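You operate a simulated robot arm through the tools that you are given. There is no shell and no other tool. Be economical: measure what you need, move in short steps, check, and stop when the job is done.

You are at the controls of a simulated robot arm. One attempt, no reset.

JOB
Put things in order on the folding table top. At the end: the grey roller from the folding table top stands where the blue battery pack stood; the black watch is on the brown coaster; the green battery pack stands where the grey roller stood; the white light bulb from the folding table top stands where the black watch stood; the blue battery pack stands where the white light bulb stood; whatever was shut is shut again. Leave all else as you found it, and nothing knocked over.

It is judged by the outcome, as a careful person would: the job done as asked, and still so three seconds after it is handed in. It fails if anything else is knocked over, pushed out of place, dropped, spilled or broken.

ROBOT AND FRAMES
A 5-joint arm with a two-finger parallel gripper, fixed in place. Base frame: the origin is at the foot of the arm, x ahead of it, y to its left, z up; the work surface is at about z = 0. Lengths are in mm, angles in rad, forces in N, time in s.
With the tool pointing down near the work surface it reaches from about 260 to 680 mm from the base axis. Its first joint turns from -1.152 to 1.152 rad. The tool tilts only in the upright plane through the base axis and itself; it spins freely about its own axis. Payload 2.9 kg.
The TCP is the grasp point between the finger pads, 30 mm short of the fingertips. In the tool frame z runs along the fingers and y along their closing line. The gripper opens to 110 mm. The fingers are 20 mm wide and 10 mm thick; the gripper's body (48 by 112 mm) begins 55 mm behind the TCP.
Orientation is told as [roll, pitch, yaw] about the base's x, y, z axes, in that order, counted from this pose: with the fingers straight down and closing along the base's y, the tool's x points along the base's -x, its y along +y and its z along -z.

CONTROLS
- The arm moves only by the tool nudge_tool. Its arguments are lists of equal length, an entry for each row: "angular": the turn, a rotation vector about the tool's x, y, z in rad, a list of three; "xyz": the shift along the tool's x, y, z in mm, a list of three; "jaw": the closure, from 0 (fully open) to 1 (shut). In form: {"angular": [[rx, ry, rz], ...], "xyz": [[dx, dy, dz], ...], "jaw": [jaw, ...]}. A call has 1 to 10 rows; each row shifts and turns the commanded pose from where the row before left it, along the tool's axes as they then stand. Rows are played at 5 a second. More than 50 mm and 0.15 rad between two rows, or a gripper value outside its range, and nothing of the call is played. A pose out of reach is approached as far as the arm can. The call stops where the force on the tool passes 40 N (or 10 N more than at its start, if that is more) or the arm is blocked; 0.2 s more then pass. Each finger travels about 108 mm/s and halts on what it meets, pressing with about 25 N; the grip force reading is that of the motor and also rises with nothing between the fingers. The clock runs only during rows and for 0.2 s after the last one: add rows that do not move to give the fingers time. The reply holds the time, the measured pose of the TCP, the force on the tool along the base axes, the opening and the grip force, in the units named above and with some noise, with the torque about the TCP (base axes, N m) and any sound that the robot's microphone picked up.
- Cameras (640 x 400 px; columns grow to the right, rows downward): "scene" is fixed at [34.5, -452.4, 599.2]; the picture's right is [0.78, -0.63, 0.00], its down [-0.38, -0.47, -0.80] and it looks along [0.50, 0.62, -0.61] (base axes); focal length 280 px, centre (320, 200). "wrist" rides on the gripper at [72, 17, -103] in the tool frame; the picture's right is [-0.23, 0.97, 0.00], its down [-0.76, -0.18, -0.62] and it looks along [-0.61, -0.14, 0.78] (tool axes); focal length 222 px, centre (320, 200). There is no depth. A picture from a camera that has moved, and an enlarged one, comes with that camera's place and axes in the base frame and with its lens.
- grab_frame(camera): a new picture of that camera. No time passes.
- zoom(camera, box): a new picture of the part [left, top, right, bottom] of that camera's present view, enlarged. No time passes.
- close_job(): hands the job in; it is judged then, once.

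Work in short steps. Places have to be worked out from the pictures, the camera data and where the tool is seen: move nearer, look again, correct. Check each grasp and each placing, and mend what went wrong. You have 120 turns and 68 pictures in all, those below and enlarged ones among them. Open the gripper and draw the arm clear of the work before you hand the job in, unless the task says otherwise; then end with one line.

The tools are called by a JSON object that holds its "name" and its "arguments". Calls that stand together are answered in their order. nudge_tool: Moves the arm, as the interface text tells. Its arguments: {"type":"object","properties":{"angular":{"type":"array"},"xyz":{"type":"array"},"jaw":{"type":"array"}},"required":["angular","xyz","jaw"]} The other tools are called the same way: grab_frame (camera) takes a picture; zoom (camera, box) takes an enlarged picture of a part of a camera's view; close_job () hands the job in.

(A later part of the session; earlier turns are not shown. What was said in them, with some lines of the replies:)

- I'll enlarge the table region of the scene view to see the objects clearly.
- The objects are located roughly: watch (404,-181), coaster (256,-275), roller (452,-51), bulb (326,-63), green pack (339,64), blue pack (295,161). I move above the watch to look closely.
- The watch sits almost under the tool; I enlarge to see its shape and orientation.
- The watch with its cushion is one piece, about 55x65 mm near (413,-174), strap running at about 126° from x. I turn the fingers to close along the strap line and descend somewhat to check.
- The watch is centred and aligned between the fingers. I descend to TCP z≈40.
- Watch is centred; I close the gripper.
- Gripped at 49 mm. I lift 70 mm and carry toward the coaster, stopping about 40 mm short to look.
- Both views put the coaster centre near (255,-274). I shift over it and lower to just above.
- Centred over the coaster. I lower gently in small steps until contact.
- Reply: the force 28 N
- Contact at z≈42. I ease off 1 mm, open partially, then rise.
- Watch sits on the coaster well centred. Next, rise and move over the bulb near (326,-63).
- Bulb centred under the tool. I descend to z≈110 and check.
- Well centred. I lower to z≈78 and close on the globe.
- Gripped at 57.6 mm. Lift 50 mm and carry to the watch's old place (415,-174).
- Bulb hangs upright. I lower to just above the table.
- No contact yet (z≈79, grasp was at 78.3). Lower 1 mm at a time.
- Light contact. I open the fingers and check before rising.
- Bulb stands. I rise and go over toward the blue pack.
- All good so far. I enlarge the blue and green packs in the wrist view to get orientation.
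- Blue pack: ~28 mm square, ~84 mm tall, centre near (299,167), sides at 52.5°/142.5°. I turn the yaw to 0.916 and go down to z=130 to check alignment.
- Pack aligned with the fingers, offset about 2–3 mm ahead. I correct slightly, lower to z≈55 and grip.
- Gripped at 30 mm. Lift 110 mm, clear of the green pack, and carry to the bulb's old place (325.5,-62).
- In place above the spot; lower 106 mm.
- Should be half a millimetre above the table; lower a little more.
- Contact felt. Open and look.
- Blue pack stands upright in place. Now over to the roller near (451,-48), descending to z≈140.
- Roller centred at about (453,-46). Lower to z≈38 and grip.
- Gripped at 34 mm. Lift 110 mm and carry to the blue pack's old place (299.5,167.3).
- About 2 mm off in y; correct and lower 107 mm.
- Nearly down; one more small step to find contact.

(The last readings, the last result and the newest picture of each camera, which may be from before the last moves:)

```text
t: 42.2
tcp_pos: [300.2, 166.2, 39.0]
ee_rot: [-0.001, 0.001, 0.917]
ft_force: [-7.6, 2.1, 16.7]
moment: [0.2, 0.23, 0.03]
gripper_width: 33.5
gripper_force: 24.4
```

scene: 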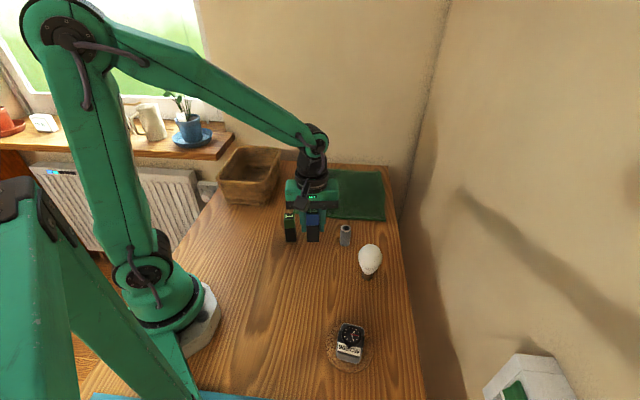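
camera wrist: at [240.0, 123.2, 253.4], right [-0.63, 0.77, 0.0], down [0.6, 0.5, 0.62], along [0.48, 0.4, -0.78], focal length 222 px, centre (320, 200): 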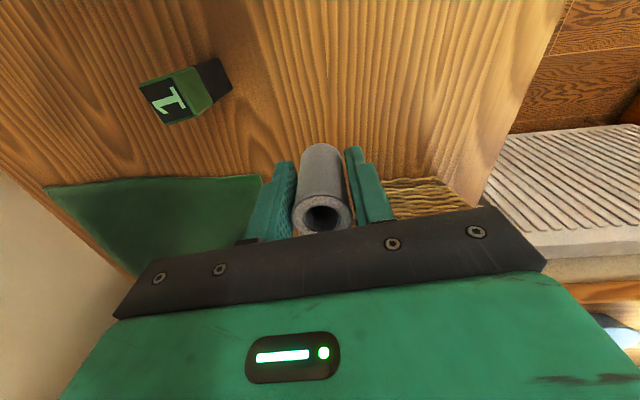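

Contact. Ease up 0.6 mm, open, and check.

{"name": "nudge_tool", "arguments": {"angular": [[0, 0, 0], [0, 0, 0], [0, 0, 0], [0, 0, 0], [0, 0, 0]], "xyz": [[0, 0, -0.6], [0, 0, 0], [0, 0, 0], [0, 0, 0], [0, 0, 0]], "jaw": [1, 0.6, 0.4, 0.2, 0.2]}}

{"name": "nudge_tool", "arguments": {"angular": [[0, 0, 0], [0, 0, 0], [0, 0, 0], [0, 0, 0], [0, 0, 0]], "xyz": [[0, 0, -40], [0, 0, -45], [0, 0, -45], [0, 0, -45], [0, 0, 0]], "jaw": [0.2, 0.2, 0.1, 0, 0]}}

{"name": "grab_frame", "arguments": {"camera": "wrist"}}

{"name": "zoom", "arguments": {"camera": "wrist", "box": [150, 40, 350, 165]}}

{"name": "zoom", "arguments": {"camera": "scene", "box": [230, 180, 410, 292]}}

```text
t: 43.4
tcp_pos: [300.3, 165.7, 38.0]
ee_rot: [-0.001, 0.0, 0.917]
ft_force: [0.4, 0.2, 0.2]
moment: [0.0, -0.04, 0.0]
gripper_width: 88.2
gripper_force: 0.1
```

```text
t: 44.6
tcp_pos: [300.7, 165.4, 211.2]
ee_rot: [-0.001, 0.0, 0.916]
ft_force: [1.2, 0.1, 0.6]
moment: [0.0, 0.01, 0.03]
gripper_width: 110.1
gripper_force: 0.1
```

```text
33 pictures are left
camera wrist: at [242.2, 118.5, 315.4], right [-0.63, 0.77, 0.0], down [0.6, 0.5, 0.62], along [0.48, 0.4, -0.78], focal length 222 px, centre (320, 200)
```

wrist: 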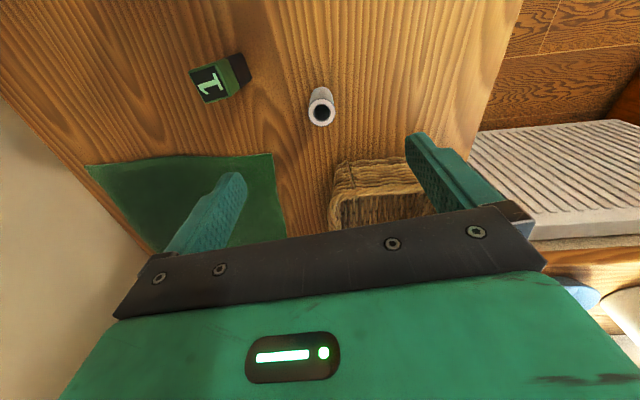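

```text
3.20 times, centred on (250, 102) of wrist
camera zoom: at [242.2, 118.5, 315.4], right [-0.63, 0.77, 0.0], down [0.6, 0.5, 0.62], along [0.48, 0.4, -0.78], focal length 711 px, centre (544, 512)
```

zoom: 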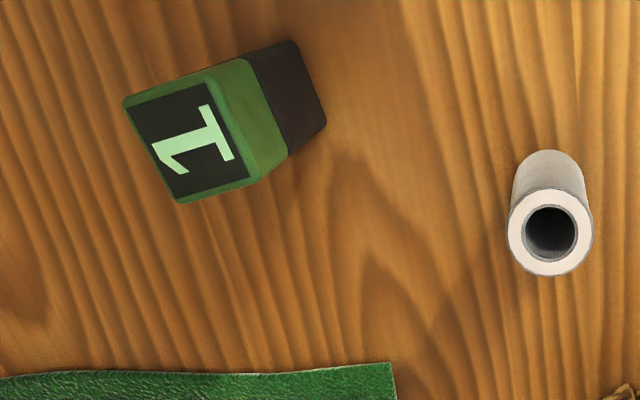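

```text
3.56 times, centred on (320, 236) of scene
camera zoom: at [34.5, -452.4, 599.2], right [0.78, -0.63, 0.0], down [-0.38, -0.47, -0.8], along [0.5, 0.62, -0.61], focal length 997 px, centre (320, 72)
```

zoom: 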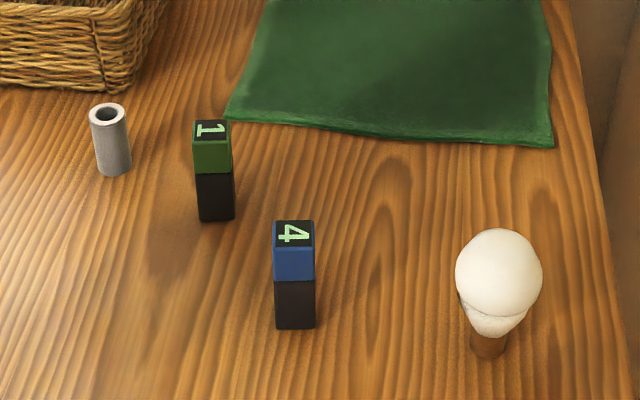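

Roller stands in place. Green pack is at about (343,67), with the same yaw. I move over it and check at z≈130.

{"name": "nudge_tool", "arguments": {"angular": [[0, 0, 0], [0, 0, 0], [0, 0, 0], [0, 0, 0], [0, 0, 0], [0, 0, 0]], "xyz": [[17.4, -31.2, 0], [17.4, -31.2, 0], [17.4, -31.2, 0], [0, 0, 40], [0, 0, 40], [0, 0, 0]], "jaw": [0, 0, 0, 0, 0, 0]}}

{"name": "grab_frame", "arguments": {"camera": "wrist"}}

{"name": "zoom", "arguments": {"camera": "wrist", "box": [260, 80, 388, 180]}}

```text
t: 46.0
tcp_pos: [340.5, 67.9, 133.7]
ee_rot: [-0.001, 0.0, 0.917]
ft_force: [0.2, -0.6, 1.0]
moment: [0.01, 0.03, -0.01]
gripper_width: 110.3
gripper_force: 0.1
```

```text
30 pictures are left
camera wrist: at [282.6, 21.8, 236.6], right [-0.63, 0.77, 0.0], down [0.6, 0.5, 0.62], along [0.48, 0.4, -0.78], focal length 222 px, centre (320, 200)
```

wrist: 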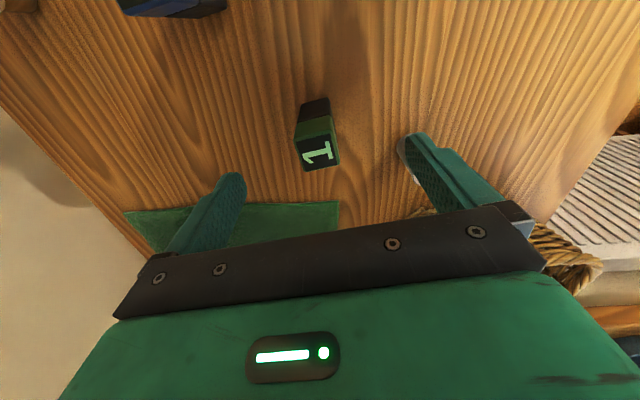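

```text
4.00 times, centred on (324, 130) of wrist
camera zoom: at [282.6, 21.8, 236.6], right [-0.63, 0.77, 0.0], down [0.6, 0.5, 0.62], along [0.48, 0.4, -0.78], focal length 888 px, centre (304, 480)
```

zoom: 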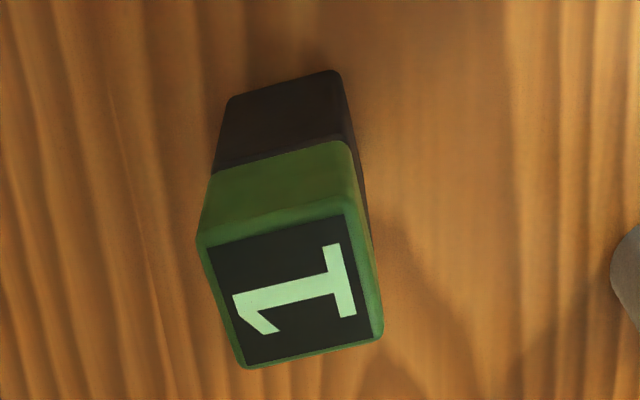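

Centred within ~1 mm. Lower to z≈57 and grip.

{"name": "nudge_tool", "arguments": {"angular": [[0, 0, 0], [0, 0, 0], [0, 0, 0], [0, 0, 0], [0, 0, 0], [0, 0, 0], [0, 0, 0]], "xyz": [[-1, -1, 38], [0, 0, 38], [0, 0, 0], [0, 0, 0], [0, 0, 0], [0, 0, 0], [0, 0, 0]], "jaw": [0, 0, 0, 0.4, 0.7, 1, 1]}}

{"name": "grab_frame", "arguments": {"camera": "wrist"}}

```text
t: 47.6
tcp_pos: [343.3, 69.8, 57.8]
ee_rot: [0.0, 0.002, 0.916]
ft_force: [0.0, -0.1, 0.2]
moment: [0.02, 0.02, -0.03]
gripper_width: 29.8
gripper_force: 25.2
```

```text
28 pictures are left
camera wrist: at [284.7, 22.4, 160.2], right [-0.63, 0.77, 0.0], down [0.6, 0.5, 0.62], along [0.48, 0.4, -0.78], focal length 222 px, centre (320, 200)
```

wrist: 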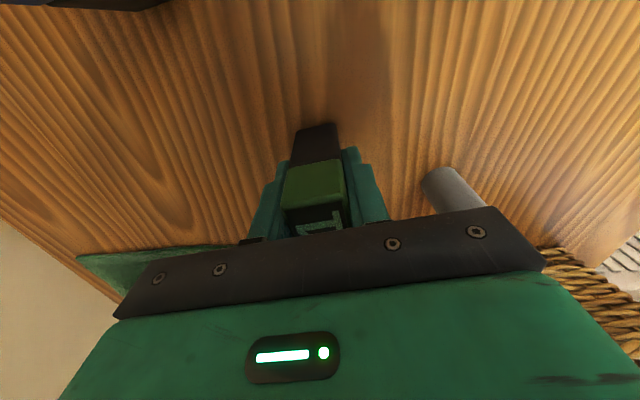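

Gripped at 30 mm. Lift 60 mm and carry to the roller's old place (453,-47).

{"name": "nudge_tool", "arguments": {"angular": [[0, 0, 0], [0, 0, 0], [0, 0, 0], [0, 0, 0], [0, 0, 0], [0, 0, 0], [0, 0, 0]], "xyz": [[0, 0, -30], [0, 0, -30], [6, -39.4, 0], [6, -39.4, 0], [6, -39.4, 0], [6, -39.4, 0], [0, 0, 0]], "jaw": [1, 1, 1, 1, 1, 1, 1]}}

{"name": "nudge_tool", "arguments": {"angular": [[0, 0, 0]], "xyz": [[0, 0, 0]], "jaw": [1]}}

```text
t: 49.2
tcp_pos: [456.0, -45.9, 116.7]
ee_rot: [0.002, 0.0, 0.918]
ft_force: [0.5, 0.3, -2.0]
moment: [0.03, -0.01, 0.02]
gripper_width: 29.5
gripper_force: 25.2
```

```text
t: 49.6
tcp_pos: [456.0, -45.8, 116.5]
ee_rot: [0.001, 0.0, 0.918]
ft_force: [-0.2, -0.5, -0.9]
moment: [-0.01, 0.01, 0.01]
gripper_width: 29.8
gripper_force: 24.9
```

Correct ~2.5 mm and lower 58 mm.

{"name": "nudge_tool", "arguments": {"angular": [[0, 0, 0], [0, 0, 0], [0, 0, 0], [0, 0, 0]], "xyz": [[2.2, 1.4, 28], [0, 0, 29], [0, 0, 1], [0, 0, 0]], "jaw": [1, 1, 1, 1]}}

{"name": "nudge_tool", "arguments": {"angular": [[0, 0, 0], [0, 0, 0]], "xyz": [[0, 0, 1], [0, 0, 0]], "jaw": [1, 1]}}

```text
t: 50.6
tcp_pos: [452.2, -49.2, 58.9]
ee_rot: [-0.002, -0.002, 0.914]
ft_force: [-0.1, 0.2, -0.3]
moment: [0.01, -0.03, 0.0]
gripper_width: 29.8
gripper_force: 24.6
```

```text
t: 51.2
tcp_pos: [451.7, -48.1, 58.1]
ee_rot: [-0.001, 0.001, 0.916]
ft_force: [-0.3, 0.6, -1.5]
moment: [0.01, -0.02, 0.0]
gripper_width: 29.8
gripper_force: 25.0
```

Not touching yet; another 0.8 mm.

{"name": "nudge_tool", "arguments": {"angular": [[0, 0, 0], [0, 0, 0]], "xyz": [[0, 0, 0.8], [0, 0, 0]], "jaw": [1, 1]}}

```text
t: 51.8
tcp_pos: [452.9, -50.3, 57.4]
ee_rot: [0.001, 0.0, 0.917]
ft_force: [-0.8, -0.4, -0.5]
moment: [-0.01, 0.01, 0.02]
gripper_width: 29.7
gripper_force: 24.5
```

{"name": "nudge_tool", "arguments": {"angular": [[0, 0, 0], [0, 0, 0]], "xyz": [[0, 0, 0.8], [0, 0, 0]], "jaw": [1, 1]}}

```text
t: 52.4
tcp_pos: [453.7, -48.3, 56.2]
ee_rot: [-0.002, 0.0, 0.916]
ft_force: [-1.6, 0.4, 9.7]
moment: [0.03, 0.22, -0.03]
gripper_width: 29.8
gripper_force: 25.4
```

Contact. Open and rise clear, then inspect everything.

{"name": "nudge_tool", "arguments": {"angular": [[0, 0, 0], [0, 0, 0], [0, 0, 0], [0, 0, 0], [0, 0, 0]], "xyz": [[0, 0, -0.3], [0, 0, 0], [0, 0, 0], [0, 0, 0], [0, 0, 0]], "jaw": [1, 0.6, 0.4, 0.2, 0.1]}}

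{"name": "nudge_tool", "arguments": {"angular": [[0, 0, 0], [0, 0, 0], [0, 0, 0], [0, 0, 0], [0, 0, 0], [0, 0, 0], [0, 0, 0]], "xyz": [[0, 0, -40], [0, 0, -45], [0, 0, -45], [0, 0, -45], [0, 0, -45], [0, 0, -45], [0, 0, 0]], "jaw": [0.1, 0.1, 0, 0, 0, 0, 0]}}

{"name": "grab_frame", "arguments": {"camera": "scene"}}

{"name": "zoom", "arguments": {"camera": "scene", "box": [230, 180, 410, 292]}}

{"name": "grab_frame", "arguments": {"camera": "wrist"}}

```text
t: 53.6
tcp_pos: [452.8, -49.4, 57.4]
ee_rot: [-0.001, -0.001, 0.918]
ft_force: [0.3, -0.5, 0.7]
moment: [-0.02, 0.01, 0.01]
gripper_width: 99.2
gripper_force: 0.1
```

```text
t: 55.2
tcp_pos: [452.4, -46.7, 321.6]
ee_rot: [-0.001, 0.002, 0.916]
ft_force: [0.6, -0.1, 0.3]
moment: [0.0, 0.0, -0.03]
gripper_width: 110.1
gripper_force: 0.0
```

```text
27 pictures are left
```

scene: 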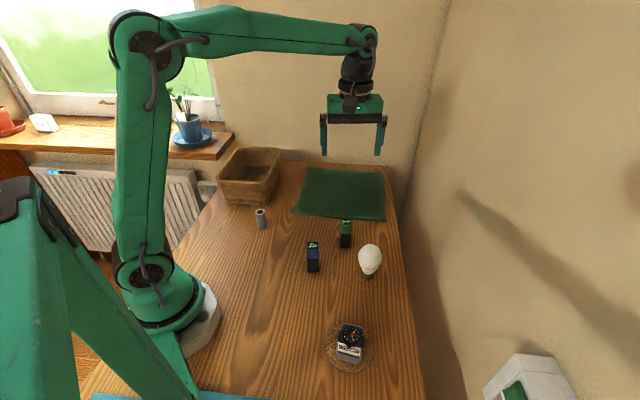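

```text
3.56 times, centred on (320, 236) of scene
camera zoom: at [34.5, -452.4, 599.2], right [0.78, -0.63, 0.0], down [-0.38, -0.47, -0.8], along [0.5, 0.62, -0.61], focal length 997 px, centre (320, 72)
```

zoom: 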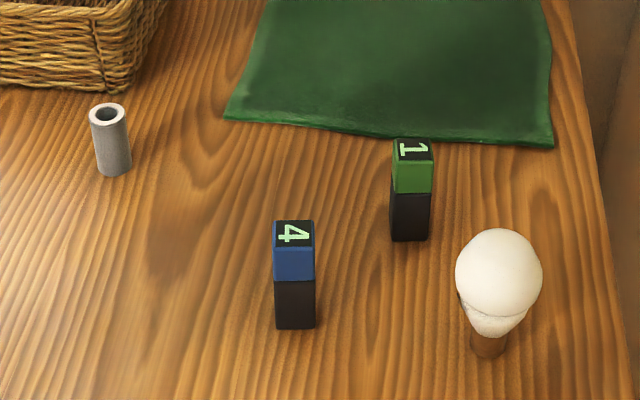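

```text
25 pictures are left
camera wrist: at [393.4, -93.6, 423.7], right [-0.63, 0.77, 0.0], down [0.6, 0.5, 0.62], along [0.48, 0.4, -0.78], focal length 222 px, centre (320, 200)
```

wrist: 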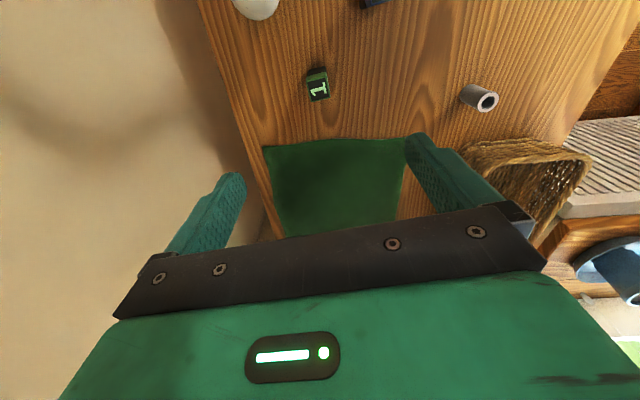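

Every item stands in its place, the watch is on the coaster, nothing else moved, and the arm is clear with the gripper open. I'm handing the job in.

{"name": "close_job", "arguments": {}}

```text
The job is handed in.
```

The table top is in order: the roller, watch, green pack, bulb and blue pack are each standing in the place you named. Nothing was opened, knocked over or moved out of place.
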